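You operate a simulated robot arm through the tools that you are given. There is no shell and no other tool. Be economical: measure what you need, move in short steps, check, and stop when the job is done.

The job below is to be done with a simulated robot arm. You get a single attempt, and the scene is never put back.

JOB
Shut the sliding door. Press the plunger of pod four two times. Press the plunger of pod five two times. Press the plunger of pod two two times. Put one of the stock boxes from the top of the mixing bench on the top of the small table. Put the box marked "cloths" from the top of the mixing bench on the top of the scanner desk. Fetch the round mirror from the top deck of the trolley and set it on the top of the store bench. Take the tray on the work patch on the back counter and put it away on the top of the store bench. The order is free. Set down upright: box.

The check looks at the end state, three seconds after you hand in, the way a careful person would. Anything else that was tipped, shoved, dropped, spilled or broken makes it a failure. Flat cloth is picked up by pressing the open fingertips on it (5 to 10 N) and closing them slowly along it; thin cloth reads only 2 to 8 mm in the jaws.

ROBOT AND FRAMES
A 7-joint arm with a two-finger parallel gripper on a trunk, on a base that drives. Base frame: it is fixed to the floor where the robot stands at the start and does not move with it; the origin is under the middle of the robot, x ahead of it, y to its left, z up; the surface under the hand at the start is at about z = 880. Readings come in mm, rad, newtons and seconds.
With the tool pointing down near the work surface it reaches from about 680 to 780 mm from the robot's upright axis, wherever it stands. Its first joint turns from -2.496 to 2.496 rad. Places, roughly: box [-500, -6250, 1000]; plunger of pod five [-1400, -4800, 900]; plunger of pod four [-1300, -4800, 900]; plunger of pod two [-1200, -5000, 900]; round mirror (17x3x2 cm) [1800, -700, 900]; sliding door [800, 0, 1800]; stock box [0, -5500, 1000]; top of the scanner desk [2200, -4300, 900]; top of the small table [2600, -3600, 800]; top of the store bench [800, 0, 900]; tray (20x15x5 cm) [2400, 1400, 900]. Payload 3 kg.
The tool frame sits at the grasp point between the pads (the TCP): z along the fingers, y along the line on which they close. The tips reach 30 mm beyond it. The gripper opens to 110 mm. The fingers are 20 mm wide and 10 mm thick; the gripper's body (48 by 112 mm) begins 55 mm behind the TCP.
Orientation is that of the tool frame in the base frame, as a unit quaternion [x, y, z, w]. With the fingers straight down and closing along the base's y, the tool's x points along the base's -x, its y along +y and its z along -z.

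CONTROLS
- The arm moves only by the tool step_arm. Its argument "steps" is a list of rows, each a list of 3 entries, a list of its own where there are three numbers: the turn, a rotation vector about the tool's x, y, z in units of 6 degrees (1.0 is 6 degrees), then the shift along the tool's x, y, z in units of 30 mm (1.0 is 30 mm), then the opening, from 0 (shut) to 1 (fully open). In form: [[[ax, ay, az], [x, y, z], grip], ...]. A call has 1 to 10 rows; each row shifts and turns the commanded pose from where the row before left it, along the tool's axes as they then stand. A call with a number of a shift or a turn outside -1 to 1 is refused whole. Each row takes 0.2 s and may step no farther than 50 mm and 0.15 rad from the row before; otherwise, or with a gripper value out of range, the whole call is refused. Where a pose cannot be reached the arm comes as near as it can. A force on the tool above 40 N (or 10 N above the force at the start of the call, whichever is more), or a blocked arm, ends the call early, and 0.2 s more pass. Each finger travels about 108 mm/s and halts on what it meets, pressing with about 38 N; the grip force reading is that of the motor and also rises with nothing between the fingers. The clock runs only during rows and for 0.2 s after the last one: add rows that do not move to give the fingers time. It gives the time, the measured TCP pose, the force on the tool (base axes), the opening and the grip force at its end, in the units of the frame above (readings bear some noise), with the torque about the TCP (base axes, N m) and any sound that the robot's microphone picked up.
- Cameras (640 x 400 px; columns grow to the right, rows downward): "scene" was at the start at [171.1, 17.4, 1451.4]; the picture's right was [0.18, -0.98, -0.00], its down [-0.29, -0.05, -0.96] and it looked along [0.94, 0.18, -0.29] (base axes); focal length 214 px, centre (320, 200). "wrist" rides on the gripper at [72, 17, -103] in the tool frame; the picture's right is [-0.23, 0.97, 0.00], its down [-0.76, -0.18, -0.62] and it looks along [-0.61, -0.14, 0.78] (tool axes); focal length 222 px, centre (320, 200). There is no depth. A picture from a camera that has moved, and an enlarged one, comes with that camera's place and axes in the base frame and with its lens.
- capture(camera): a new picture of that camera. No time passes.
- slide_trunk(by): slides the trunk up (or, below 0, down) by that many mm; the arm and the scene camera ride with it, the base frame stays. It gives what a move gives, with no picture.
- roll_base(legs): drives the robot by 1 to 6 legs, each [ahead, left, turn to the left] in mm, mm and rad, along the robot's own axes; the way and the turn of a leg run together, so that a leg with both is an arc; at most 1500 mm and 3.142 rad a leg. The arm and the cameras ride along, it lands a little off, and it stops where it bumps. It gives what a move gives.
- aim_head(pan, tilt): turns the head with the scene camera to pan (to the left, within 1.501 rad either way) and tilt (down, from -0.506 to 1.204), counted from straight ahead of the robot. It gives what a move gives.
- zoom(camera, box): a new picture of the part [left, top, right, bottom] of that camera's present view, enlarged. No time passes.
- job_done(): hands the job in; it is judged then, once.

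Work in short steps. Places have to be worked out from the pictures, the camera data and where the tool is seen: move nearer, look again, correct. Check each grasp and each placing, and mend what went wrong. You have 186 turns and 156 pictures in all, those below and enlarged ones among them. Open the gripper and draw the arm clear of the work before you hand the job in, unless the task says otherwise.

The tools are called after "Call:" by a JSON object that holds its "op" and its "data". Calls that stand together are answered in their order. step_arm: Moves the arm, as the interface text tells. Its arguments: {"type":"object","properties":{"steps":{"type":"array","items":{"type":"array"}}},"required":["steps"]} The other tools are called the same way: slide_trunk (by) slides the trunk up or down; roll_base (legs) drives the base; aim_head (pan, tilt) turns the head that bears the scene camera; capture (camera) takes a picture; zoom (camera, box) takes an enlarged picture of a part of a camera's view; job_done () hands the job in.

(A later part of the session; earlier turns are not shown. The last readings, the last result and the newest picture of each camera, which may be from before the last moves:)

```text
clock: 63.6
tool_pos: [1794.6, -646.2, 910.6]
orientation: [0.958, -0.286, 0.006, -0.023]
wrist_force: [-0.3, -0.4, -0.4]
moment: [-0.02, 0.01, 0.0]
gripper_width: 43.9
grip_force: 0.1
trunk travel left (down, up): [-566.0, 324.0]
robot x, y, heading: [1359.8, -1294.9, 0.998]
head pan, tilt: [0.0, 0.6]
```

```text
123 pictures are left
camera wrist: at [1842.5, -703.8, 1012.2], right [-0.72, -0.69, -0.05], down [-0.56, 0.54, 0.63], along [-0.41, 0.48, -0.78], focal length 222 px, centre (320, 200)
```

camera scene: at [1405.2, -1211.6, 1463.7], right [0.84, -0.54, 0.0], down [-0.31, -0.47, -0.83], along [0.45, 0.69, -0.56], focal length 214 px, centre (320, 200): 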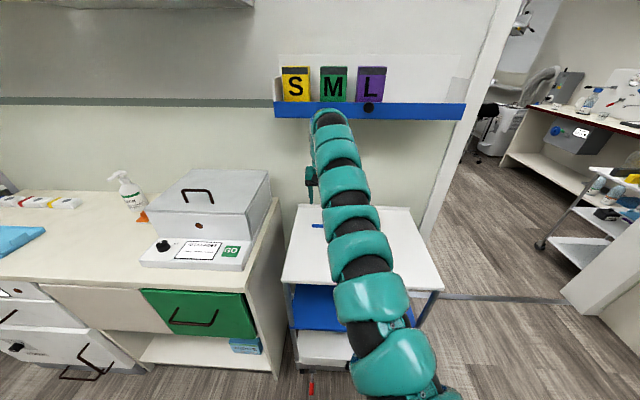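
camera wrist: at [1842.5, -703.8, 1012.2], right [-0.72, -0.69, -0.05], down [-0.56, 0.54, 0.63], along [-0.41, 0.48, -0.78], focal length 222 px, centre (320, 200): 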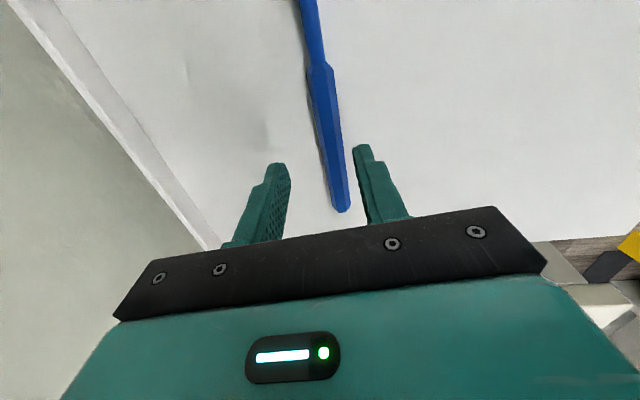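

Handle slightly toward one finger; shift 4 mm and lower 12 mm more, then close.

Call:
{"op": "step_arm", "data": {"steps": [[[0, 0, 0], [0, 0.13, 0.2], 0.4], [[0, 0, 0], [0, 0, 0.2], 0.4], [[0, 0, 0], [0, 0, 0.1], 0.4]]}}

Call:
{"op": "capture", "data": {"camera": "wrist"}}

```text
clock: 64.4
tool_pos: [1791.0, -648.9, 896.0]
orientation: [0.958, -0.285, 0.007, -0.023]
wrist_force: [0.4, -0.1, -0.3]
moment: [0.01, -0.03, 0.02]
gripper_width: 44.1
grip_force: 0.0
trunk travel left (down, up): [-566.0, 324.0]
robot x, y, heading: [1361.2, -1294.2, 0.998]
head pan, tilt: [0.0, 0.6]
```

```text
122 pictures are left
camera wrist: at [1839.8, -706.4, 998.0], right [-0.72, -0.69, -0.05], down [-0.56, 0.54, 0.63], along [-0.41, 0.48, -0.77], focal length 222 px, centre (320, 200)
```

wrist: 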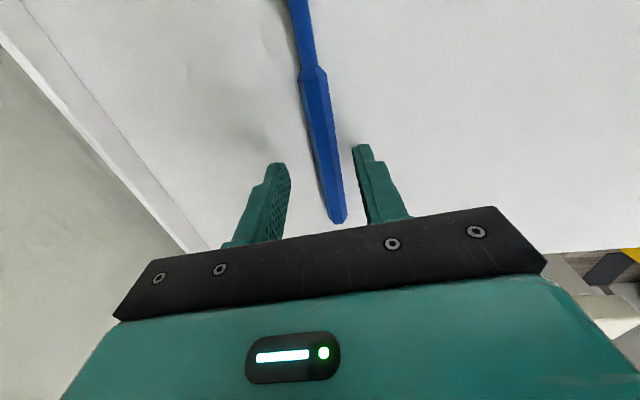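

Lower gently, a few mm at a time, to feel the deck.

Call:
{"op": "step_arm", "data": {"steps": [[[0, 0, 0], [0, 0, 0.12], 0.4], [[0, 0, 0], [0, 0, 0.12], 0.4]]}}

Call:
{"op": "step_arm", "data": {"steps": [[[0, 0, 0], [0, 0, 0.1], 0.4], [[0, 0, 0], [0, 0, 0.05], 0.4]]}}

```text
clock: 65.0
tool_pos: [1791.1, -648.8, 891.2]
orientation: [0.958, -0.285, 0.008, -0.025]
wrist_force: [1.2, -0.6, 18.8]
moment: [-0.53, 0.28, 0.03]
gripper_width: 43.6
grip_force: 0.2
trunk travel left (down, up): [-566.0, 324.0]
robot x, y, heading: [1364.5, -1298.4, 0.996]
head pan, tilt: [0.0, 0.6]
```

```text
clock: 65.5
tool_pos: [1793.3, -648.0, 892.6]
orientation: [0.958, -0.286, 0.008, -0.03]
wrist_force: [0.1, -7.6, 19.5]
moment: [-0.73, 0.38, 0.09]
gripper_width: 46.6
grip_force: 2.3
trunk travel left (down, up): [-566.0, 324.0]
robot x, y, heading: [1363.0, -1295.4, 1.0]
head pan, tilt: [0.0, 0.6]
stopped in row 2: the force on the tool passed its limit at 43 N (the readings are from after the stop); the commanded pose is now the measured one
```

Deck contact at TCP z≈892 (deck ≈862). I raise 3 mm and close on the handle.

Call:
{"op": "step_arm", "data": {"steps": [[[0, 0, 0], [0, 0, -0.15], 0.4], [[0, 0, 0], [0, 0, 0], 0.2], [[0, 0, 0], [0, 0, 0], 0], [[0, 0, 0], [0, 0, 0], 0], [[0, 0, 0], [0, 0, 0], 0]]}}

Call:
{"op": "step_arm", "data": {"steps": [[[0, 0, 0], [0, 0, -0.5], 0], [[0, 0, 0], [0, 0, -0.8], 0], [[0, 0, 0], [0, 0, -1], 0], [[0, 0, 0], [0, 0, -1], 0]]}}

Call:
{"op": "capture", "data": {"camera": "wrist"}}

```text
clock: 66.7
tool_pos: [1791.7, -647.0, 892.0]
orientation: [0.958, -0.285, 0.007, -0.026]
wrist_force: [0.3, 0.8, 0.0]
moment: [0.04, 0.02, 0.0]
gripper_width: 14.6
grip_force: 38.0
trunk travel left (down, up): [-566.0, 324.0]
robot x, y, heading: [1363.1, -1299.6, 0.996]
head pan, tilt: [0.0, 0.6]
```

```text
clock: 67.7
tool_pos: [1789.0, -650.1, 992.3]
orientation: [0.958, -0.286, 0.007, -0.026]
wrist_force: [-0.1, 0.4, -0.3]
moment: [-0.01, -0.01, 0.02]
gripper_width: 14.7
grip_force: 38.2
trunk travel left (down, up): [-566.0, 324.0]
robot x, y, heading: [1361.4, -1298.2, 0.995]
head pan, tilt: [0.0, 0.6]
```

```text
121 pictures are left
camera wrist: at [1836.7, -708.3, 1093.4], right [-0.72, -0.69, -0.05], down [-0.56, 0.54, 0.63], along [-0.41, 0.49, -0.77], focal length 222 px, centre (320, 200)
```

wrist: 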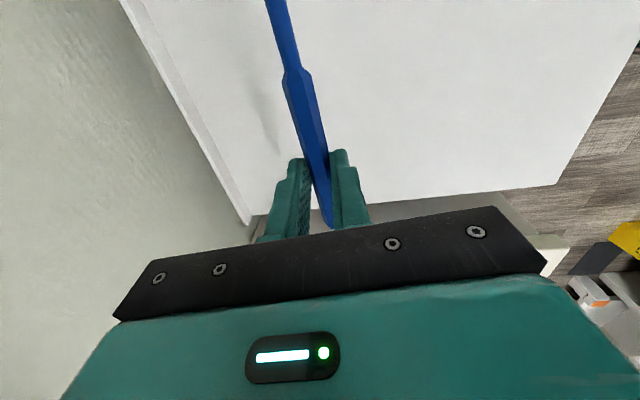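

Mirror held (14.6 mm). Raise, back away, move left along the bench and look for a free spot.

Call:
{"op": "slide_trunk", "data": {"by": 120}}

Call:
{"op": "roll_base", "data": {"legs": [[-350, 0, 0], [0, 860, 0]]}}

Call:
{"op": "aim_head", "data": {"pan": 0.3, "tilt": 0.6}}

Call:
{"op": "capture", "data": {"camera": "scene"}}

```text
clock: 69.2
tool_pos: [1789.9, -650.1, 1111.8]
orientation: [0.958, -0.286, 0.007, -0.026]
wrist_force: [-0.2, 0.1, -0.6]
moment: [-0.01, -0.02, 0.0]
gripper_width: 14.7
grip_force: 38.4
trunk travel left (down, up): [-686.0, 204.0]
robot x, y, heading: [1362.4, -1296.4, 1.005]
head pan, tilt: [0.0, 0.6]
```

```text
clock: 75.5
tool_pos: [889.9, -490.6, 1111.2]
orientation: [0.958, -0.285, 0.008, -0.026]
wrist_force: [0.8, -0.4, -0.9]
moment: [-0.02, -0.05, 0.01]
gripper_width: 14.7
grip_force: 38.1
trunk travel left (down, up): [-686.0, 204.0]
robot x, y, heading: [466.0, -1139.0, 1.0]
head pan, tilt: [0.0, 0.6]
```

```text
clock: 76.3
tool_pos: [889.8, -491.9, 1111.4]
orientation: [0.958, -0.285, 0.007, -0.026]
wrist_force: [0.1, -0.2, -0.3]
moment: [-0.04, -0.01, 0.02]
gripper_width: 14.5
grip_force: 37.7
trunk travel left (down, up): [-686.0, 204.0]
robot x, y, heading: [461.0, -1138.2, 1.001]
head pan, tilt: [0.3, 0.6]
```

```text
120 pictures are left
camera scene: at [530.6, -985.2, 1583.6], right [0.96, -0.27, 0.0], down [-0.15, -0.54, -0.82], along [0.22, 0.8, -0.57], focal length 214 px, centre (320, 200)
```

scene: 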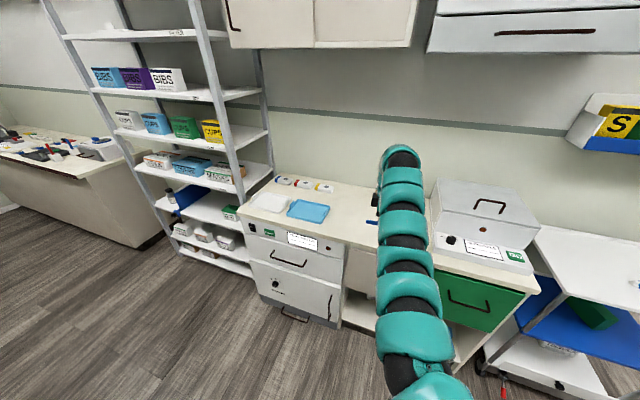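

Free bench area found: u 780–1080, v 180–530. I aim for the mirror at (992,-105), keeping the front free for the tray.

Call:
{"op": "roll_base", "data": {"legs": [[0, 125, 0], [380, 0, 0]]}}

Call:
{"op": "capture", "data": {"camera": "wrist"}}

Call:
{"op": "capture", "data": {"camera": "scene"}}

```text
clock: 79.6
tool_pos: [983.9, -102.6, 1110.6]
orientation: [0.959, -0.282, 0.007, -0.027]
wrist_force: [-0.2, 0.3, -0.1]
moment: [-0.01, 0.0, 0.01]
gripper_width: 15.0
grip_force: 38.2
trunk travel left (down, up): [-686.0, 204.0]
robot x, y, heading: [559.1, -754.9, 1.008]
head pan, tilt: [0.3, 0.6]
```

```text
119 pictures are left
camera wrist: at [1032.2, -159.8, 1212.2], right [-0.72, -0.69, -0.05], down [-0.56, 0.53, 0.63], along [-0.41, 0.48, -0.77], focal length 222 px, centre (320, 200)
```

wrist: 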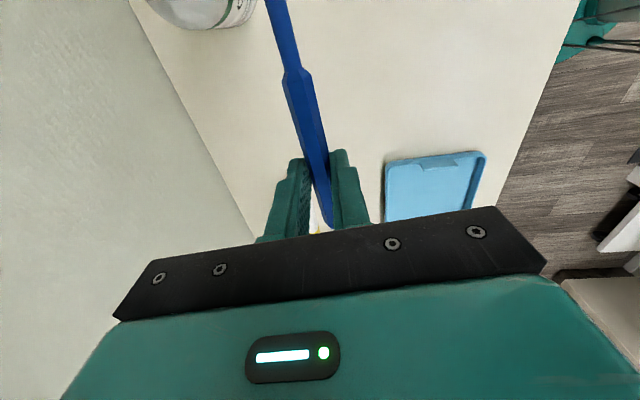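

```text
118 pictures are left
camera scene: at [627.6, -597.8, 1583.5], right [0.97, -0.26, 0.0], down [-0.15, -0.55, -0.82], along [0.21, 0.8, -0.57], focal length 214 px, centre (320, 200)
```

scene: 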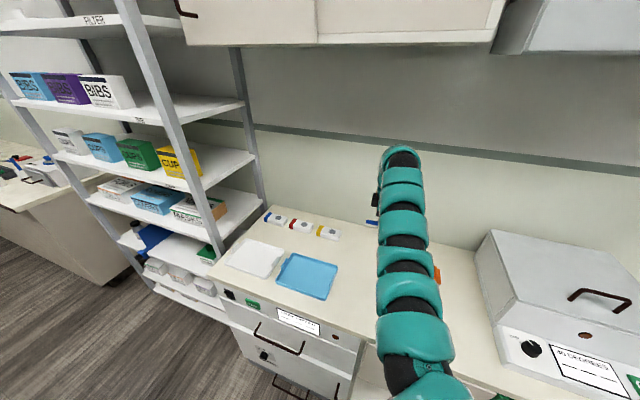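

Bottle stays ~70 mm behind the mirror's line; all clear. I lower the trunk, then the arm until contact.

Call:
{"op": "slide_trunk", "data": {"by": -120}}

Call:
{"op": "step_arm", "data": {"steps": [[[0, 0, 0], [0, 0, 1], 0], [[0, 0, 0], [0, 0, 1], 0], [[0, 0, 0], [0, 0, 0.4], 0], [[0, 0, 0], [0, 0, 0.15], 0]]}}

Call:
{"op": "capture", "data": {"camera": "wrist"}}

```text
clock: 81.1
tool_pos: [983.0, -102.4, 991.4]
orientation: [0.959, -0.282, 0.007, -0.027]
wrist_force: [0.3, -0.4, -0.3]
moment: [0.01, 0.01, 0.01]
gripper_width: 14.7
grip_force: 38.1
trunk travel left (down, up): [-566.0, 324.0]
robot x, y, heading: [563.6, -753.3, 1.004]
head pan, tilt: [0.3, 0.6]
```

```text
clock: 82.1
tool_pos: [984.6, -98.5, 915.8]
orientation: [0.959, -0.282, 0.008, -0.026]
wrist_force: [0.4, -0.2, -0.7]
moment: [-0.01, -0.02, 0.01]
gripper_width: 14.6
grip_force: 38.0
trunk travel left (down, up): [-566.0, 324.0]
robot x, y, heading: [564.2, -753.2, 1.003]
head pan, tilt: [0.3, 0.6]
```

```text
117 pictures are left
camera wrist: at [1033.3, -155.9, 1016.8], right [-0.72, -0.69, -0.05], down [-0.56, 0.53, 0.63], along [-0.41, 0.48, -0.77], focal length 222 px, centre (320, 200)
```

wrist: 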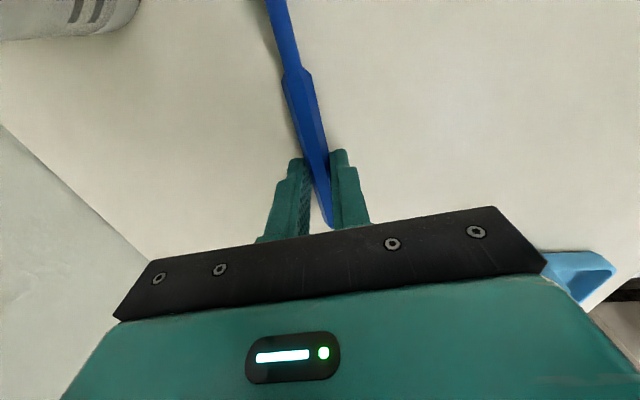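

Nearly down. Lower in 2 mm steps and read the force.

Call:
{"op": "step_arm", "data": {"steps": [[[0, 0, 0], [0, 0, 0.07], 0], [[0, 0, 0], [0, 0, 0.07], 0], [[0, 0, 0], [0, 0, 0.07], 0]]}}

```text
clock: 82.9
tool_pos: [984.5, -98.8, 910.6]
orientation: [0.959, -0.283, 0.008, -0.028]
wrist_force: [1.6, 0.9, 8.0]
moment: [-0.1, 0.05, -0.02]
gripper_width: 14.7
grip_force: 37.9
trunk travel left (down, up): [-566.0, 324.0]
robot x, y, heading: [561.9, -754.4, 1.006]
head pan, tilt: [0.3, 0.6]
```

Contact (8 N). I open slowly and lift.

Call:
{"op": "step_arm", "data": {"steps": [[[0, 0, 0], [0, 0, -0.03], 0.25], [[0, 0, 0], [0, 0, 0], 0.35], [[0, 0, 0], [0, 0, -0.5], 0.4], [[0, 0, 0], [0, 0, -1], 0.4], [[0, 0, 0], [0, 0, -1], 0.4], [[0, 0, 0], [0, 0, -1], 0.4]]}}

Call:
{"op": "capture", "data": {"camera": "wrist"}}

```text
clock: 84.3
tool_pos: [983.4, -104.3, 1018.1]
orientation: [0.959, -0.28, 0.007, -0.027]
wrist_force: [0.3, 0.5, -0.2]
moment: [0.01, -0.04, -0.02]
gripper_width: 43.8
grip_force: 0.1
trunk travel left (down, up): [-566.0, 324.0]
robot x, y, heading: [563.1, -754.6, 1.008]
head pan, tilt: [0.3, 0.6]
```

```text
116 pictures are left
camera wrist: at [1031.8, -161.1, 1119.2], right [-0.72, -0.69, -0.05], down [-0.56, 0.53, 0.63], along [-0.41, 0.48, -0.77], focal length 222 px, centre (320, 200)
```

wrist: 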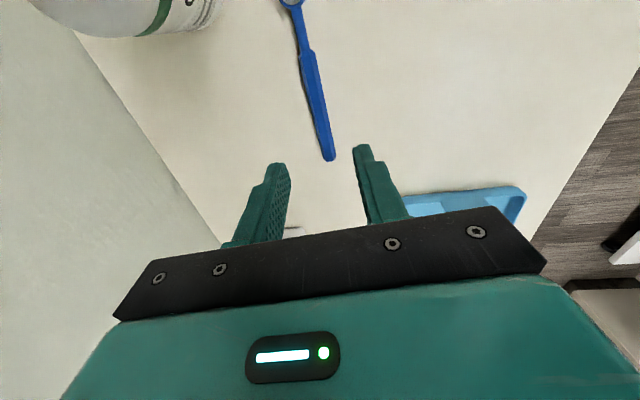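

Mirror is down cleanly at ≈(988,-96). Next the tray: it lies behind the wall, reached through the doorway right of the trolley (u 2440–3560). Back away and drive to the doorway.

Call:
{"op": "roll_base", "data": {"legs": [[-480, 0, -0.01], [0, -1060, 0], [0, -1060, 0]]}}

Call:
{"op": "aim_head", "data": {"pan": 0.3, "tilt": 0.2}}

Call:
{"op": "capture", "data": {"camera": "scene"}}

```text
clock: 97.4
tool_pos: [2561.0, -1719.6, 1015.5]
orientation: [0.951, -0.308, 0.008, -0.026]
wrist_force: [-0.6, -0.6, 0.1]
moment: [-0.02, 0.02, 0.02]
gripper_width: 44.2
grip_force: 0.0
trunk travel left (down, up): [-566.0, 324.0]
robot x, y, heading: [2101.3, -2342.6, 0.951]
head pan, tilt: [0.3, 0.6]
```

```text
clock: 98.2
tool_pos: [2559.4, -1720.3, 1017.4]
orientation: [0.951, -0.309, 0.008, -0.027]
wrist_force: [0.0, 0.2, -0.1]
moment: [0.0, 0.0, 0.02]
gripper_width: 44.0
grip_force: 0.0
trunk travel left (down, up): [-566.0, 324.0]
robot x, y, heading: [2104.0, -2341.9, 0.949]
head pan, tilt: [0.3, 0.201]
```

```text
115 pictures are left
camera scene: at [2177.8, -2189.2, 1500.3], right [0.95, -0.31, 0.0], down [-0.06, -0.19, -0.98], along [0.31, 0.93, -0.2], focal length 214 px, centre (320, 200)
```

scene: 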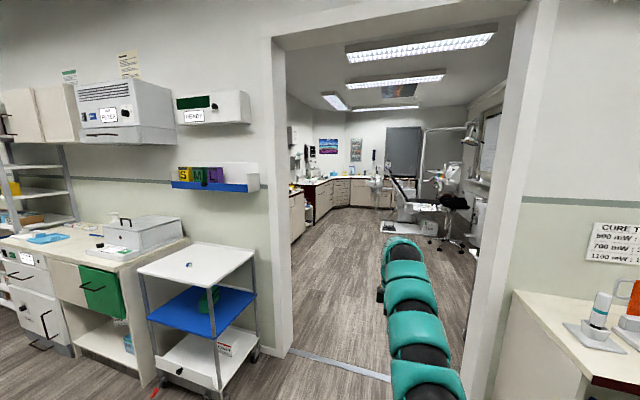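

The doorway is ahead and clear. I correct heading and drive in, then look left for the back counter.

Call:
{"op": "roll_base", "data": {"legs": [[0, 0, 0.048], [1500, 0, 0]]}}

Call:
{"op": "aim_head", "data": {"pan": 0.7, "tilt": 0.25}}

Call:
{"op": "capture", "data": {"camera": "scene"}}

```text
clock: 106.1
tool_pos: [3381.7, -448.4, 1015.9]
orientation: [0.954, -0.298, 0.007, -0.027]
wrist_force: [1.0, -0.1, -0.2]
moment: [0.02, 0.01, -0.03]
gripper_width: 43.9
grip_force: 0.0
trunk travel left (down, up): [-566.0, 324.0]
robot x, y, heading: [2936.7, -1080.3, 0.975]
head pan, tilt: [0.3, 0.201]
```

```text
clock: 107.0
tool_pos: [3381.5, -448.8, 1016.6]
orientation: [0.954, -0.299, 0.007, -0.026]
wrist_force: [0.1, 0.1, 0.9]
moment: [0.0, -0.02, -0.04]
gripper_width: 44.2
grip_force: 0.1
trunk travel left (down, up): [-566.0, 324.0]
robot x, y, heading: [2942.0, -1082.5, 0.972]
head pan, tilt: [0.7, 0.25]
```

```text
114 pictures are left
camera scene: at [2973.1, -922.9, 1495.9], right [0.99, 0.1, 0.0], down [0.02, -0.25, -0.97], along [-0.1, 0.96, -0.25], focal length 214 px, centre (320, 200)
```

scene: 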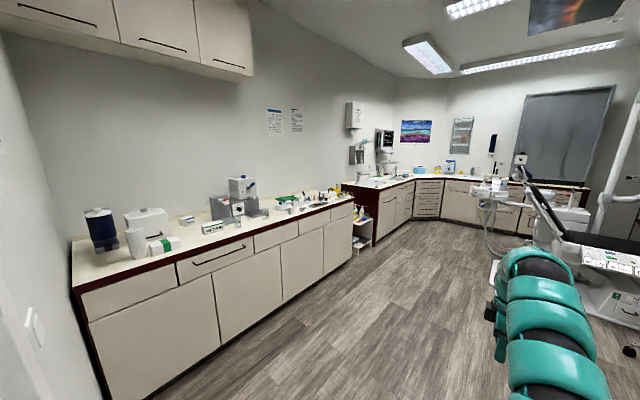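

The counter runs along the left wall; the tray's given place projects at pixel (291,199). I zoom there.

Call:
{"op": "zoom", "data": {"camera": "scene", "box": [180, 160, 370, 279]}}

```text
3.36 times, centred on (275, 220) of scene
camera zoom: at [2973.1, -922.9, 1495.9], right [0.99, 0.1, 0.0], down [0.02, -0.25, -0.97], along [-0.1, 0.96, -0.25], focal length 721 px, centre (471, 134)
```

zoom: 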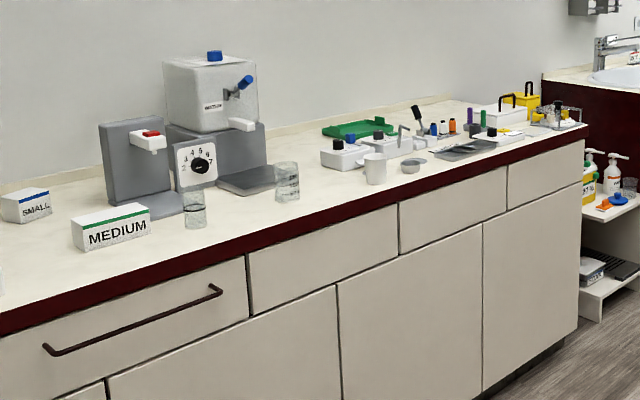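

The left counter runs along the wall; a green tray and others sit near (2400,1400). I raise the trunk, drive alongside the counter and turn to face it.

Call:
{"op": "slide_trunk", "data": {"by": 150}}

Call:
{"op": "roll_base", "data": {"legs": [[889, 300, 0], [889, 300, 0], [0, 0, 1.58]]}}

Call:
{"op": "aim_head", "data": {"pan": 0.0, "tilt": 0.45}}

Call:
{"op": "capture", "data": {"camera": "scene"}}

```text
clock: 108.8
tool_pos: [3382.2, -448.1, 1165.6]
orientation: [0.954, -0.298, 0.007, -0.026]
wrist_force: [-0.1, -1.2, -0.3]
moment: [0.0, 0.01, -0.02]
gripper_width: 44.0
grip_force: 0.0
trunk travel left (down, up): [-716.0, 174.0]
robot x, y, heading: [2938.2, -1085.8, 0.975]
head pan, tilt: [0.7, 0.25]
```

```text
clock: 122.0
tool_pos: [2812.3, 1185.1, 1166.8]
orientation: [0.889, 0.457, -0.012, -0.025]
wrist_force: [0.6, 0.4, -0.4]
moment: [0.0, 0.02, 0.0]
gripper_width: 43.8
grip_force: 0.0
trunk travel left (down, up): [-716.0, 174.0]
robot x, y, heading: [3439.0, 731.7, 2.524]
head pan, tilt: [0.7, 0.25]
```

```text
clock: 123.0
tool_pos: [2811.0, 1185.2, 1166.0]
orientation: [0.889, 0.457, -0.013, -0.025]
wrist_force: [-0.2, 0.4, -0.4]
moment: [0.01, -0.01, -0.03]
gripper_width: 43.8
grip_force: 0.0
trunk travel left (down, up): [-716.0, 174.0]
robot x, y, heading: [3439.2, 731.4, 2.532]
head pan, tilt: [0.0, 0.45]
```

```text
112 pictures are left
camera scene: at [3297.2, 831.0, 1627.2], right [0.57, 0.82, 0.0], down [0.36, -0.25, -0.9], along [-0.74, 0.52, -0.44], focal length 214 px, centre (320, 200)
```

scene: 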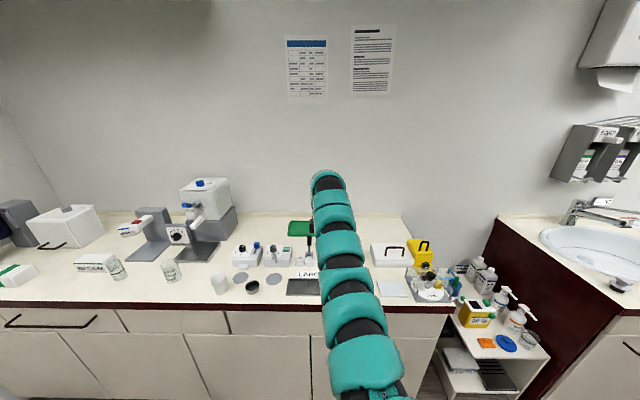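

The arm hides part of it; I zoom on both sides of the work area.

Call:
{"op": "zoom", "data": {"camera": "scene", "box": [220, 205, 460, 320]}}

Call:
{"op": "capture", "data": {"camera": "wrist"}}

```text
2.67 times, centred on (340, 262) of scene
camera zoom: at [3297.2, 831.0, 1627.2], right [0.57, 0.82, 0.0], down [0.36, -0.25, -0.9], along [-0.74, 0.52, -0.44], focal length 572 px, centre (267, 33)
```

zoom: 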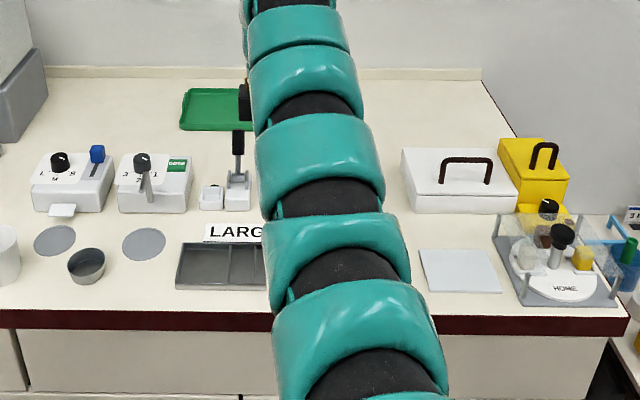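

```text
110 pictures are left
camera wrist: at [2872.0, 1231.5, 1268.2], right [0.66, -0.75, -0.05], down [-0.56, -0.54, 0.63], along [-0.5, -0.39, -0.77], focal length 222 px, centre (320, 200)
```

wrist: 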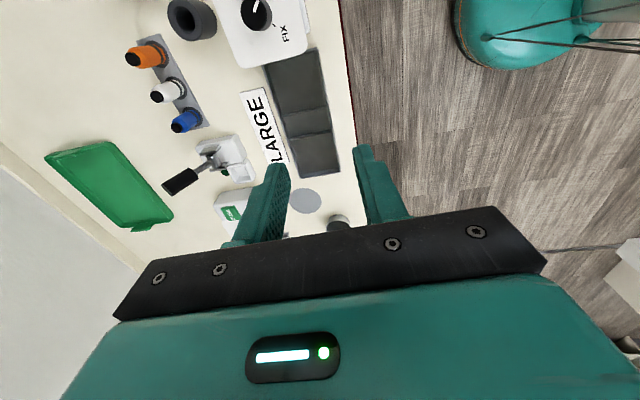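

The green tray at the back (≈(2313,1375)) matches the given place. I zoom on it to find its grip tab.

Call:
{"op": "zoom", "data": {"camera": "wrist", "box": [20, 110, 260, 260]}}

Call:
{"op": "zoom", "data": {"camera": "scene", "box": [280, 210, 330, 260]}}

```text
2.67 times, centred on (140, 185) of wrist
camera zoom: at [2872.0, 1231.5, 1268.2], right [0.66, -0.75, -0.05], down [-0.56, -0.54, 0.63], along [-0.5, -0.39, -0.77], focal length 592 px, centre (800, 240)
```

zoom: 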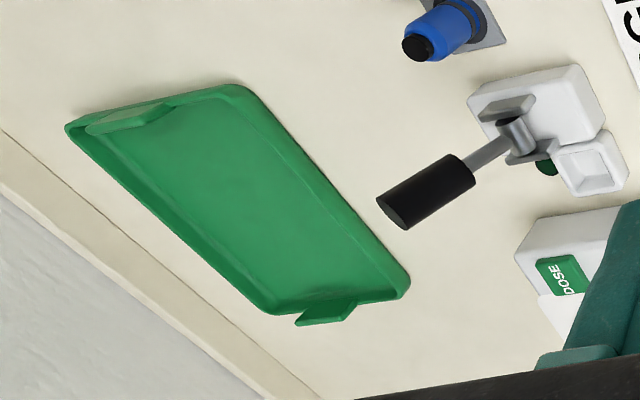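

```text
8.00 times, centred on (305, 235) of scene
camera zoom: at [3297.2, 831.0, 1627.2], right [0.57, 0.82, 0.0], down [0.36, -0.25, -0.9], along [-0.74, 0.52, -0.44], focal length 1716 px, centre (440, -80)
```

zoom: 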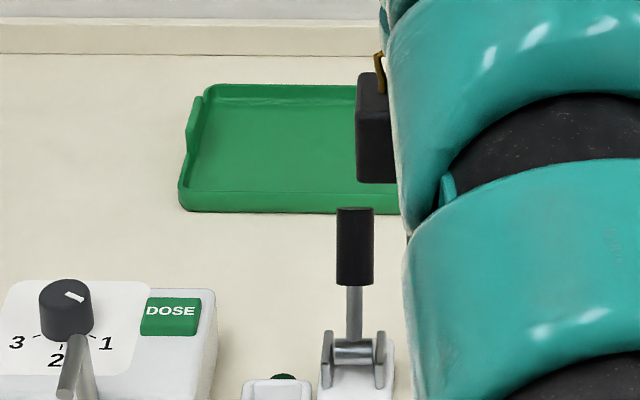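

Tray has upright tabs at both short ends; the near-left tab is at ≈(2270,1315,905) by both cameras, long axis parallel to the wall. I turn the hand back 90° so it closes along the tray, and line up the base.

Call:
{"op": "step_arm", "data": {"steps": [[[0, 0, 1], [0, 0, 0], 0.4], [[0, 0, 1], [0, 0, 0], 0.4], [[0, 0, 1], [0, 0, 0], 0.4], [[0, 0, 1], [0, 0, 0], 0.4], [[0, 0, 1], [0, 0, 0], 0.4], [[0, 0, 1], [0, 0, 0], 0.4], [[0, 0, 1], [0, 0, 0], 0.4], [[0, 0, 1], [0, 0, 0], 0.4]]}}

Call:
{"op": "step_arm", "data": {"steps": [[[0, 0, 1], [0, 0, 0], 0.4], [[0, 0, 1], [0, 0, 0], 0.4], [[0, 0, 1], [0, 0, 0], 0.4], [[0, 0, 1], [0, 0, 0], 0.4], [[0, 0, 1], [0, 0, 0], 0.4], [[0, 0, 1], [0, 0, 0], 0.4], [[0, 0, 1], [0, 0, 0], 0.4]]}}

Call:
{"op": "roll_base", "data": {"legs": [[0, 200, -0.012], [260, 0, 0]]}}

Call:
{"op": "aim_head", "data": {"pan": 0.5, "tilt": 1.1}}

Call:
{"op": "capture", "data": {"camera": "scene"}}

Call:
{"op": "capture", "data": {"camera": "wrist"}}

```text
clock: 124.8
tool_pos: [2811.3, 1185.0, 1167.1]
orientation: [0.998, 0.056, -0.022, -0.016]
wrist_force: [-0.8, 0.7, -0.9]
moment: [-0.01, -0.02, 0.03]
gripper_width: 43.8
grip_force: 0.0
trunk travel left (down, up): [-716.0, 174.0]
robot x, y, heading: [3439.4, 730.8, 2.526]
head pan, tilt: [0.0, 0.45]
```

```text
clock: 126.5
tool_pos: [2812.6, 1185.3, 1167.4]
orientation: [0.952, -0.306, -0.027, -0.007]
wrist_force: [0.2, 0.6, 0.1]
moment: [0.01, 0.01, -0.03]
gripper_width: 44.1
grip_force: 0.0
trunk travel left (down, up): [-716.0, 174.0]
robot x, y, heading: [3440.4, 731.9, 2.533]
head pan, tilt: [0.0, 0.45]
```

```text
clock: 129.5
tool_pos: [2491.1, 1179.6, 1165.3]
orientation: [0.95, -0.311, -0.025, -0.008]
wrist_force: [-0.2, 0.1, -0.8]
moment: [0.03, -0.04, -0.01]
gripper_width: 44.0
grip_force: 0.1
trunk travel left (down, up): [-716.0, 174.0]
robot x, y, heading: [3114.7, 721.3, 2.519]
head pan, tilt: [0.0, 0.45]
```

```text
clock: 130.5
tool_pos: [2491.9, 1179.0, 1167.2]
orientation: [0.95, -0.31, -0.027, -0.007]
wrist_force: [0.0, 0.6, -0.5]
moment: [-0.01, -0.01, -0.02]
gripper_width: 44.0
grip_force: 0.0
trunk travel left (down, up): [-716.0, 174.0]
robot x, y, heading: [3110.3, 720.1, 2.521]
head pan, tilt: [0.499, 1.1]
```

```text
107 pictures are left
camera scene: at [2985.3, 774.2, 1575.1], right [0.12, 0.99, 0.0], down [0.88, -0.11, -0.45], along [-0.45, 0.06, -0.89], focal length 214 px, centre (320, 200)
```

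scene: 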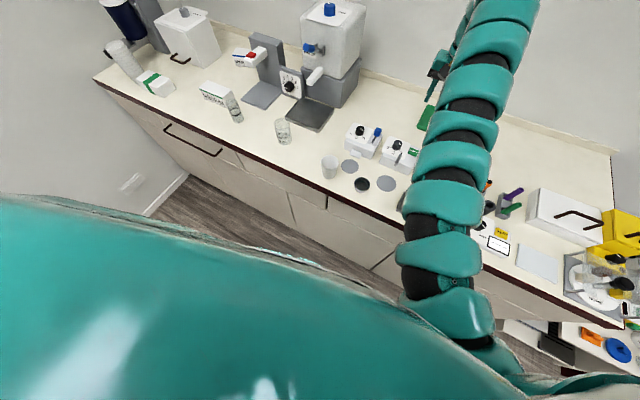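

```text
106 pictures are left
camera wrist: at [2544.7, 1120.4, 1265.4], right [-0.76, -0.65, 0.01], down [-0.48, 0.57, 0.66], along [-0.44, 0.5, -0.75], focal length 222 px, centre (320, 200)
```

wrist: 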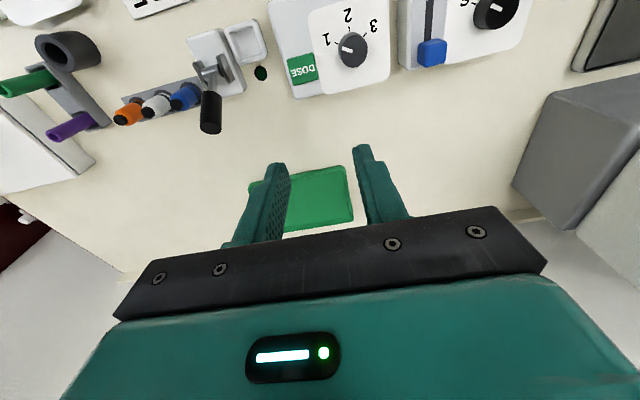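

Tab is straight ahead at 1029 mm; I need ~270 mm more. I edge the base forward 130 mm first, watching for a bump.

Call:
{"op": "roll_base", "data": {"legs": [[130, 0, 0]]}}

Call:
{"op": "roll_base", "data": {"legs": [[60, 0, 0]]}}

```text
clock: 131.8
tool_pos: [2385.7, 1253.2, 1165.4]
orientation: [0.95, -0.31, -0.026, -0.009]
wrist_force: [-0.8, 0.0, 0.1]
moment: [0.0, 0.0, 0.0]
gripper_width: 44.0
grip_force: 0.1
trunk travel left (down, up): [-716.0, 174.0]
robot x, y, heading: [3009.9, 795.7, 2.521]
head pan, tilt: [0.499, 1.1]
```

```text
clock: 132.8
tool_pos: [2336.3, 1287.4, 1166.1]
orientation: [0.951, -0.309, -0.025, -0.008]
wrist_force: [-0.5, 0.6, -0.9]
moment: [-0.02, -0.01, -0.02]
gripper_width: 44.0
grip_force: 0.2
trunk travel left (down, up): [-716.0, 174.0]
robot x, y, heading: [2962.4, 829.2, 2.521]
head pan, tilt: [0.499, 1.1]
```

No bump yet. Another 55 mm, then look with the wrist camera.

Call:
{"op": "roll_base", "data": {"legs": [[55, 0, 0]]}}

Call:
{"op": "capture", "data": {"camera": "wrist"}}

```text
clock: 133.9
tool_pos: [2299.6, 1314.6, 1168.7]
orientation: [0.95, -0.31, -0.027, -0.009]
wrist_force: [-0.4, -0.7, 0.6]
moment: [0.06, 0.01, 0.01]
gripper_width: 44.0
grip_force: 0.0
trunk travel left (down, up): [-716.0, 174.0]
robot x, y, heading: [2922.4, 857.9, 2.52]
head pan, tilt: [0.499, 1.1]
stopped in leg 1: the robot was blocked; the commanded pose is now the measured one
```

```text
105 pictures are left
camera wrist: at [2352.5, 1256.0, 1266.4], right [-0.76, -0.65, 0.01], down [-0.48, 0.57, 0.67], along [-0.44, 0.5, -0.75], focal length 222 px, centre (320, 200)
```

wrist: 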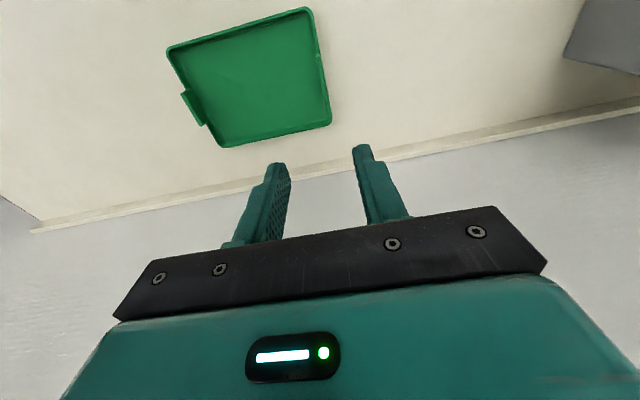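

The base meets the counter, but the TCP is already above the near tab (≈(2300,1307)). I back off 6 mm, open wider and lower to look closer.

Call:
{"op": "roll_base", "data": {"legs": [[-6, 0, 0]]}}

Call:
{"op": "step_arm", "data": {"steps": [[[0, 0, 0], [0, 0, 1], 0.55], [[0, 0, 0], [0, 0, 1], 0.55], [[0, 0, 0], [0, 0, 1], 0.55], [[0, 0, 0], [0, 0, 1], 0.55]]}}

Call:
{"op": "capture", "data": {"camera": "wrist"}}

```text
clock: 134.6
tool_pos: [2303.3, 1312.2, 1165.3]
orientation: [0.95, -0.31, -0.026, -0.009]
wrist_force: [1.0, -0.8, -0.7]
moment: [0.03, 0.05, 0.0]
gripper_width: 44.1
grip_force: 0.1
trunk travel left (down, up): [-716.0, 174.0]
robot x, y, heading: [2924.7, 852.4, 2.518]
head pan, tilt: [0.499, 1.1]
```

```text
clock: 135.6
tool_pos: [2297.0, 1317.0, 1045.4]
orientation: [0.95, -0.31, -0.025, -0.008]
wrist_force: [0.3, 0.3, 0.0]
moment: [0.05, 0.0, 0.0]
gripper_width: 60.3
grip_force: 0.1
trunk travel left (down, up): [-716.0, 174.0]
robot x, y, heading: [2922.8, 854.1, 2.519]
head pan, tilt: [0.499, 1.1]
```

```text
104 pictures are left
camera wrist: at [2350.6, 1258.1, 1144.4], right [-0.76, -0.65, 0.01], down [-0.48, 0.57, 0.66], along [-0.44, 0.5, -0.75], focal length 222 px, centre (320, 200)
```

wrist: 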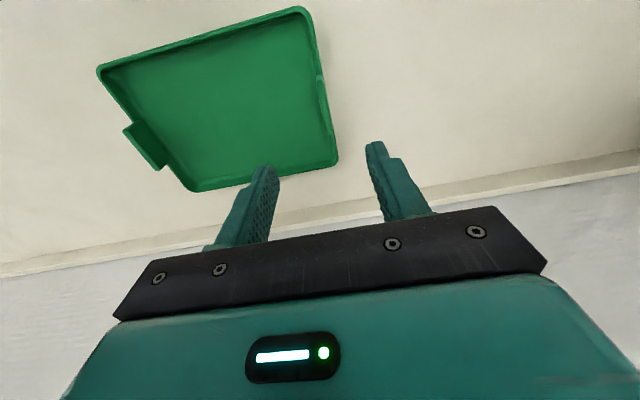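

Tab refined at (2301,1307). I descend to z≈922 with small corrections.

Call:
{"op": "step_arm", "data": {"steps": [[[0, 0, 0], [0.15, 0.1, 0.8], 0.55], [[0, 0, 0], [0.15, 0.1, 0.8], 0.55], [[0, 0, 0], [0.15, 0, 0.8], 0.55], [[0, 0, 0], [0.1, 0, 0.8], 0.55]]}}

Call:
{"op": "capture", "data": {"camera": "wrist"}}

```text
clock: 136.6
tool_pos: [2303.6, 1305.4, 949.4]
orientation: [0.95, -0.31, -0.026, -0.008]
wrist_force: [0.4, -0.6, 0.4]
moment: [-0.01, 0.02, -0.03]
gripper_width: 60.7
grip_force: 0.1
trunk travel left (down, up): [-716.0, 174.0]
robot x, y, heading: [2925.8, 852.2, 2.517]
head pan, tilt: [0.499, 1.1]
```

```text
103 pictures are left
camera wrist: at [2355.6, 1247.0, 1047.7], right [-0.76, -0.65, 0.01], down [-0.48, 0.57, 0.66], along [-0.44, 0.5, -0.75], focal length 222 px, centre (320, 200)
```

wrist: 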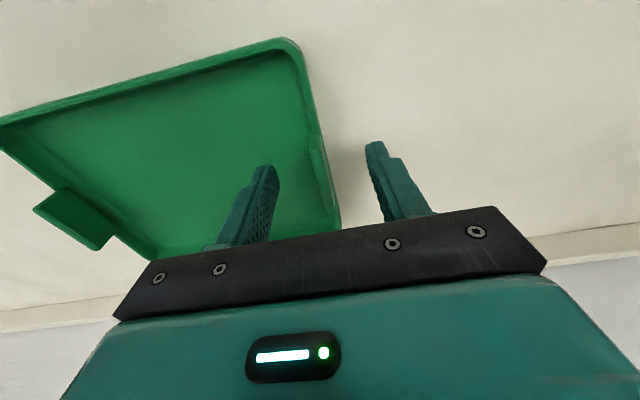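

The tab is centred between fingers. Descend 27 mm more and close.

Call:
{"op": "step_arm", "data": {"steps": [[[0, 0, 0], [0.1, 0, 0.5], 0.55], [[0, 0, 0], [0, 0, 0.45], 0.55], [[0, 0, 0], [0, 0, 0], 0.3], [[0, 0, 0], [0, 0, 0], 0], [[0, 0, 0], [0, 0, 0], 0], [[0, 0, 0], [0, 0, 0], 0]]}}

Call:
{"op": "capture", "data": {"camera": "wrist"}}

```text
clock: 137.2
tool_pos: [2300.4, 1310.1, 935.6]
orientation: [0.949, -0.312, -0.041, -0.01]
wrist_force: [2.1, 4.7, 27.8]
moment: [0.5, -0.59, -0.15]
gripper_width: 35.6
grip_force: 2.5
trunk travel left (down, up): [-716.0, 174.0]
robot x, y, heading: [2927.0, 856.4, 2.522]
head pan, tilt: [0.499, 1.1]
stopped in row 3: the force on the tool passed its limit at 54 N (the readings are from after the stop); the commanded pose is now the measured one
```

```text
102 pictures are left
camera wrist: at [2354.7, 1249.3, 1032.0], right [-0.76, -0.65, 0.02], down [-0.46, 0.57, 0.68], along [-0.46, 0.51, -0.73], focal length 222 px, centre (320, 200)
```

wrist: 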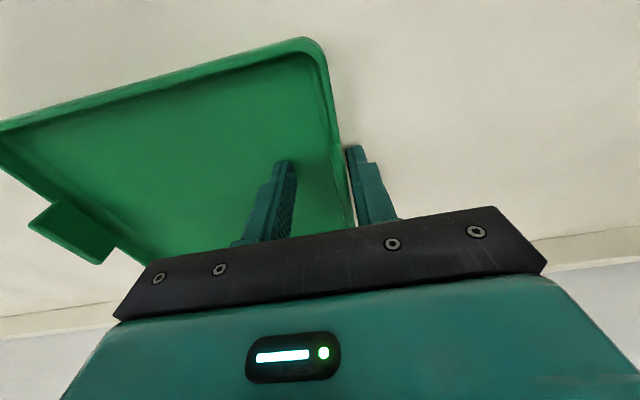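

Fingertip met the tray floor (floor ≈ z 905). I lift 5 mm and close on the tab.

Call:
{"op": "step_arm", "data": {"steps": [[[0, 0, 0], [0, 0, -0.25], 0.4], [[0, 0, 0], [0, 0, 0], 0.2], [[0, 0, 0], [0, 0, 0], 0], [[0, 0, 0], [0, 0, 0], 0], [[0, 0, 0], [0, 0, 0], 0]]}}

Call:
{"op": "capture", "data": {"camera": "wrist"}}

```text
clock: 138.4
tool_pos: [2300.8, 1306.8, 938.2]
orientation: [0.95, -0.31, -0.034, -0.01]
wrist_force: [0.0, 1.5, -0.1]
moment: [-0.25, 0.14, 0.0]
gripper_width: 6.6
grip_force: 38.3
trunk travel left (down, up): [-716.0, 174.0]
robot x, y, heading: [2924.5, 850.9, 2.52]
head pan, tilt: [0.499, 1.1]
```

```text
101 pictures are left
camera wrist: at [2353.9, 1247.2, 1034.4], right [-0.76, -0.65, 0.02], down [-0.47, 0.57, 0.68], along [-0.45, 0.5, -0.74], focal length 222 px, centre (320, 200)
```

wrist: 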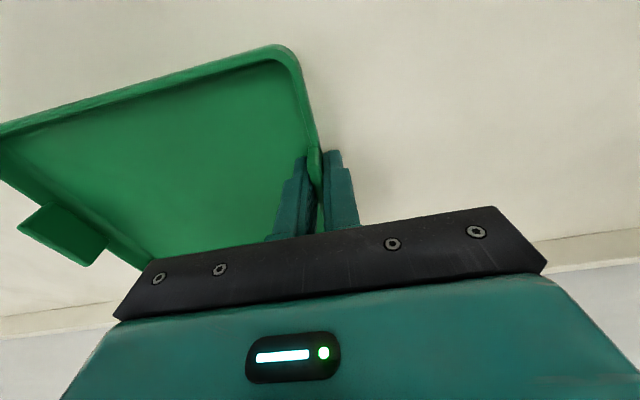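

Tab gripped (6.6 mm). I lift slowly and check.

Call:
{"op": "step_arm", "data": {"steps": [[[0, 0, 0], [0, 0, -0.4], 0], [[0, 0, 0], [0, 0, -0.6], 0], [[0, 0, 0], [0, 0, -1], 0], [[0, 0, 0], [0, 0, -1], 0], [[0, 0, 0], [0, 0, -1], 0]]}}

Call:
{"op": "slide_trunk", "data": {"by": 120}}

Call:
{"op": "capture", "data": {"camera": "wrist"}}

```text
clock: 139.6
tool_pos: [2306.7, 1301.6, 1059.5]
orientation: [0.95, -0.311, -0.035, -0.01]
wrist_force: [-0.2, 0.2, -2.0]
moment: [-0.24, 0.17, 0.03]
gripper_width: 6.9
grip_force: 38.3
trunk travel left (down, up): [-716.0, 174.0]
robot x, y, heading: [2924.5, 857.5, 2.519]
head pan, tilt: [0.499, 1.1]
```

```text
clock: 141.1
tool_pos: [2306.3, 1301.0, 1177.8]
orientation: [0.95, -0.31, -0.034, -0.009]
wrist_force: [0.3, -0.4, -2.2]
moment: [-0.23, 0.12, 0.01]
gripper_width: 6.7
grip_force: 38.3
trunk travel left (down, up): [-836.0, 54.0]
robot x, y, heading: [2922.9, 854.5, 2.525]
head pan, tilt: [0.499, 1.1]
```

```text
100 pictures are left
camera wrist: at [2360.2, 1241.8, 1275.3], right [-0.76, -0.65, 0.02], down [-0.47, 0.57, 0.68], along [-0.45, 0.5, -0.74], focal length 222 px, centre (320, 200)
```

wrist: 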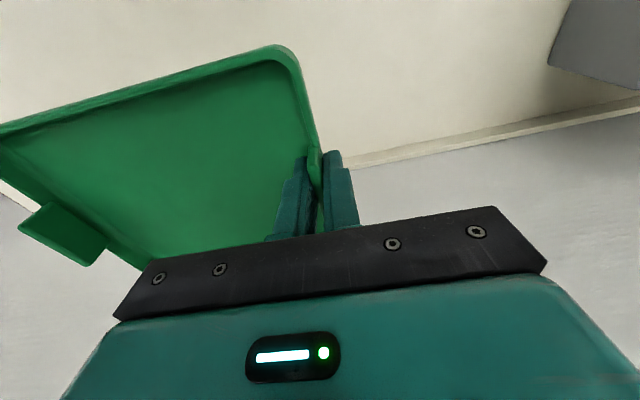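

Tray is held level. I reverse the way I came: back off, turn toward the doorway heading and back toward the door.

Call:
{"op": "roll_base", "data": {"legs": [[-525, 0, 0], [0, -200, 0], [0, 0, -1.56], [-887, -312, 0], [-887, -312, 0]]}}

Call:
{"op": "aim_head", "data": {"pan": -0.2, "tilt": 0.3}}

Call:
{"op": "capture", "data": {"camera": "scene"}}

```text
clock: 158.2
tool_pos: [3368.4, -475.2, 1177.3]
orientation: [-0.455, 0.89, 0.018, 0.03]
wrist_force: [1.3, -0.5, -2.4]
moment: [0.14, 0.22, 0.02]
gripper_width: 6.4
grip_force: 37.7
trunk travel left (down, up): [-836.0, 54.0]
robot x, y, heading: [2922.2, -1096.9, 0.958]
head pan, tilt: [0.499, 1.1]
```

```text
clock: 159.4
tool_pos: [3369.1, -474.5, 1178.2]
orientation: [-0.455, 0.89, 0.018, 0.031]
wrist_force: [0.4, -1.0, -2.9]
moment: [0.1, 0.22, -0.02]
gripper_width: 6.9
grip_force: 37.5
trunk travel left (down, up): [-836.0, 54.0]
robot x, y, heading: [2926.7, -1096.4, 0.956]
head pan, tilt: [-0.201, 0.3]
```

```text
99 pictures are left
camera scene: at [3037.9, -966.2, 1761.0], right [0.69, -0.73, 0.0], down [-0.22, -0.2, -0.95], along [0.69, 0.65, -0.3], focal length 214 px, centre (320, 200)
```

scene: 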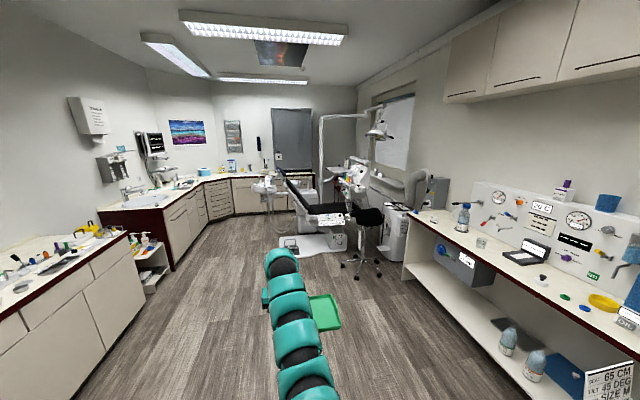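

All clear. I back out through the doorway and slide left along the corridor toward the bench.

Call:
{"op": "roll_base", "data": {"legs": [[-1495, 0, 0], [-10, 1072, 0.02], [-10, 1072, 0.02]]}}

Call:
{"op": "aim_head", "data": {"pan": -0.3, "tilt": 0.5}}

Call:
{"op": "capture", "data": {"camera": "scene"}}

```text
clock: 177.0
tool_pos: [705.5, -436.6, 1178.5]
orientation: [-0.47, 0.882, 0.019, 0.031]
wrist_force: [0.1, -0.1, -2.6]
moment: [0.14, 0.21, 0.01]
gripper_width: 6.9
grip_force: 38.2
trunk travel left (down, up): [-836.0, 54.0]
robot x, y, heading: [279.0, -1076.3, 0.989]
head pan, tilt: [-0.201, 0.3]
```

```text
clock: 177.7
tool_pos: [705.2, -438.0, 1178.9]
orientation: [-0.47, 0.882, 0.018, 0.031]
wrist_force: [0.5, 0.3, -3.8]
moment: [0.14, 0.21, 0.01]
gripper_width: 7.0
grip_force: 38.3
trunk travel left (down, up): [-836.0, 54.0]
robot x, y, heading: [281.2, -1074.1, 0.99]
head pan, tilt: [-0.3, 0.499]
```

```text
98 pictures are left
camera scene: at [395.9, -948.5, 1742.7], right [0.64, -0.77, 0.0], down [-0.37, -0.3, -0.88], along [0.68, 0.56, -0.48], focal length 214 px, centre (320, 200)
```

scene: 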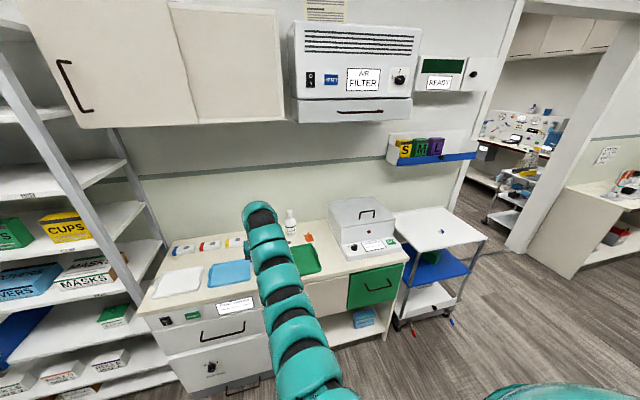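

Tool at (705,-438); I move 69 right and 265 forward to put the hand over (908,-254).

Call:
{"op": "roll_base", "data": {"legs": [[0, -69, 0], [265, 0, 0]]}}

Call:
{"op": "slide_trunk", "data": {"by": -150}}

Call:
{"op": "capture", "data": {"camera": "wrist"}}

Call:
{"op": "capture", "data": {"camera": "scene"}}

```text
clock: 180.2
tool_pos: [909.3, -251.8, 1178.0]
orientation: [-0.47, 0.882, 0.019, 0.031]
wrist_force: [0.6, -0.1, -3.2]
moment: [0.08, 0.2, -0.03]
gripper_width: 7.0
grip_force: 37.5
trunk travel left (down, up): [-836.0, 54.0]
robot x, y, heading: [483.9, -887.5, 0.992]
head pan, tilt: [-0.3, 0.499]
```

```text
clock: 181.9
tool_pos: [908.5, -251.6, 1027.1]
orientation: [-0.47, 0.882, 0.018, 0.031]
wrist_force: [-0.1, 0.7, -2.3]
moment: [0.11, 0.21, 0.02]
gripper_width: 7.1
grip_force: 37.3
trunk travel left (down, up): [-686.0, 204.0]
robot x, y, heading: [483.6, -886.2, 0.99]
head pan, tilt: [-0.3, 0.499]
```

```text
97 pictures are left
camera wrist: at [849.4, -307.9, 1125.6], right [-0.68, 0.73, 0.02], down [0.55, 0.49, 0.68], along [0.48, 0.47, -0.74], focal length 222 px, centre (320, 200)
```

wrist: 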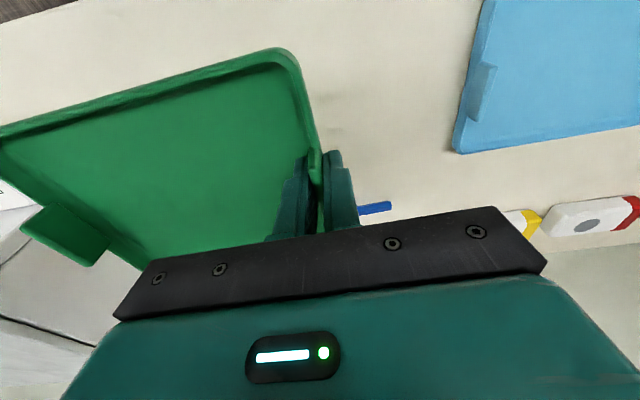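

```text
96 pictures are left
camera scene: at [598.8, -763.2, 1592.7], right [0.64, -0.77, 0.0], down [-0.37, -0.3, -0.88], along [0.68, 0.56, -0.48], focal length 214 px, centre (320, 200)
```

scene: 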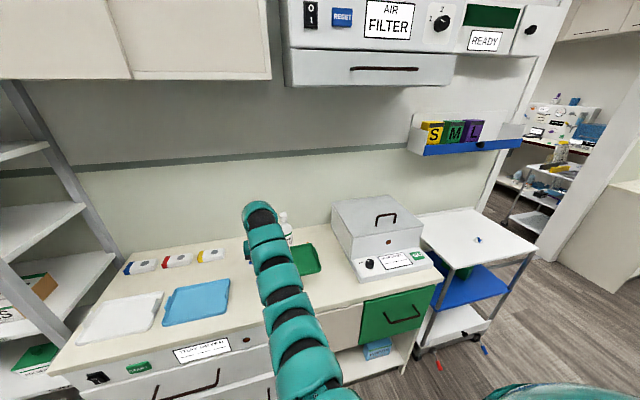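

Spot is clear (mirror well behind, blue tray to the left). I lower to z≈925, then feel for the bench.

Call:
{"op": "step_arm", "data": {"steps": [[[0, 0, 0], [0, 0, 1], 0], [[0, 0, 0], [0, 0, 1], 0], [[0, 0, 0], [0, 0, 0.9], 0], [[0, 0, 0], [0, 0, 0.3], 0]]}}

Call:
{"op": "step_arm", "data": {"steps": [[[0, 0, 0], [0, 0, 0.1], 0], [[0, 0, 0], [0, 0, 0.1], 0]]}}

Call:
{"op": "capture", "data": {"camera": "wrist"}}

```text
clock: 182.9
tool_pos: [909.0, -245.6, 932.6]
orientation: [-0.471, 0.882, 0.017, 0.031]
wrist_force: [-0.4, -0.4, -2.4]
moment: [0.11, 0.19, 0.0]
gripper_width: 6.8
grip_force: 38.8
trunk travel left (down, up): [-686.0, 204.0]
robot x, y, heading: [489.5, -888.8, 0.988]
head pan, tilt: [-0.3, 0.499]
```

```text
clock: 183.6
tool_pos: [910.9, -244.8, 926.4]
orientation: [-0.47, 0.882, 0.019, 0.031]
wrist_force: [-0.6, 0.0, -2.1]
moment: [0.13, 0.2, -0.01]
gripper_width: 6.9
grip_force: 37.4
trunk travel left (down, up): [-686.0, 204.0]
robot x, y, heading: [484.5, -885.8, 0.989]
head pan, tilt: [-0.3, 0.499]
```

```text
95 pictures are left
camera wrist: at [852.7, -302.0, 1024.2], right [-0.68, 0.73, 0.02], down [0.55, 0.49, 0.68], along [0.48, 0.47, -0.74], focal length 222 px, centre (320, 200)
```

wrist: 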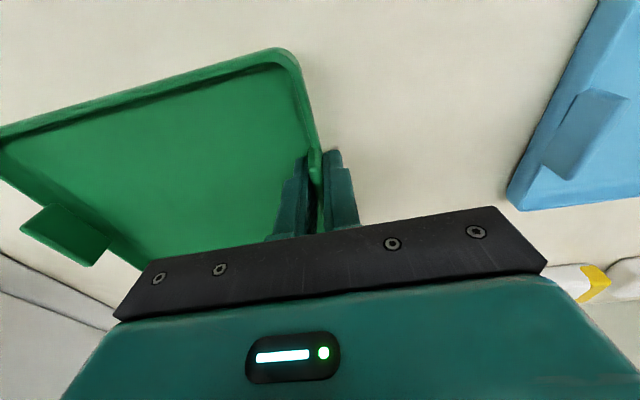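

Continue down in 2–3 mm steps.

Call:
{"op": "step_arm", "data": {"steps": [[[0, 0, 0], [0, 0, 0.1], 0], [[0, 0, 0], [0, 0, 0.1], 0], [[0, 0, 0], [0, 0, 0.08], 0]]}}

```text
clock: 184.3
tool_pos: [911.5, -243.8, 917.7]
orientation: [-0.471, 0.882, 0.018, 0.03]
wrist_force: [-0.7, 1.2, -2.4]
moment: [0.09, 0.19, 0.0]
gripper_width: 6.9
grip_force: 37.9
trunk travel left (down, up): [-686.0, 204.0]
robot x, y, heading: [487.7, -890.3, 0.987]
head pan, tilt: [-0.3, 0.499]
```

Call:
{"op": "step_arm", "data": {"steps": [[[0, 0, 0], [0, 0, 0.08], 0], [[0, 0, 0], [0, 0, 0.06], 0]]}}

Call:
{"op": "step_arm", "data": {"steps": [[[0, 0, 0], [0, 0, 0.06], 0], [[0, 0, 0], [0, 0, 0.06], 0]]}}

```text
clock: 184.9
tool_pos: [914.0, -245.3, 917.1]
orientation: [-0.47, 0.882, 0.019, 0.032]
wrist_force: [-0.9, -0.8, 13.4]
moment: [-0.97, 0.51, -0.07]
gripper_width: 6.8
grip_force: 38.3
trunk travel left (down, up): [-686.0, 204.0]
robot x, y, heading: [482.4, -887.3, 0.989]
head pan, tilt: [-0.3, 0.499]
```

```text
clock: 185.6
tool_pos: [911.5, -244.0, 915.2]
orientation: [-0.469, 0.882, 0.021, 0.035]
wrist_force: [3.2, 3.1, 34.3]
moment: [-0.31, -0.09, -0.09]
gripper_width: 6.7
grip_force: 38.2
trunk travel left (down, up): [-686.0, 204.0]
robot x, y, heading: [485.6, -888.0, 0.991]
head pan, tilt: [-0.3, 0.499]
```

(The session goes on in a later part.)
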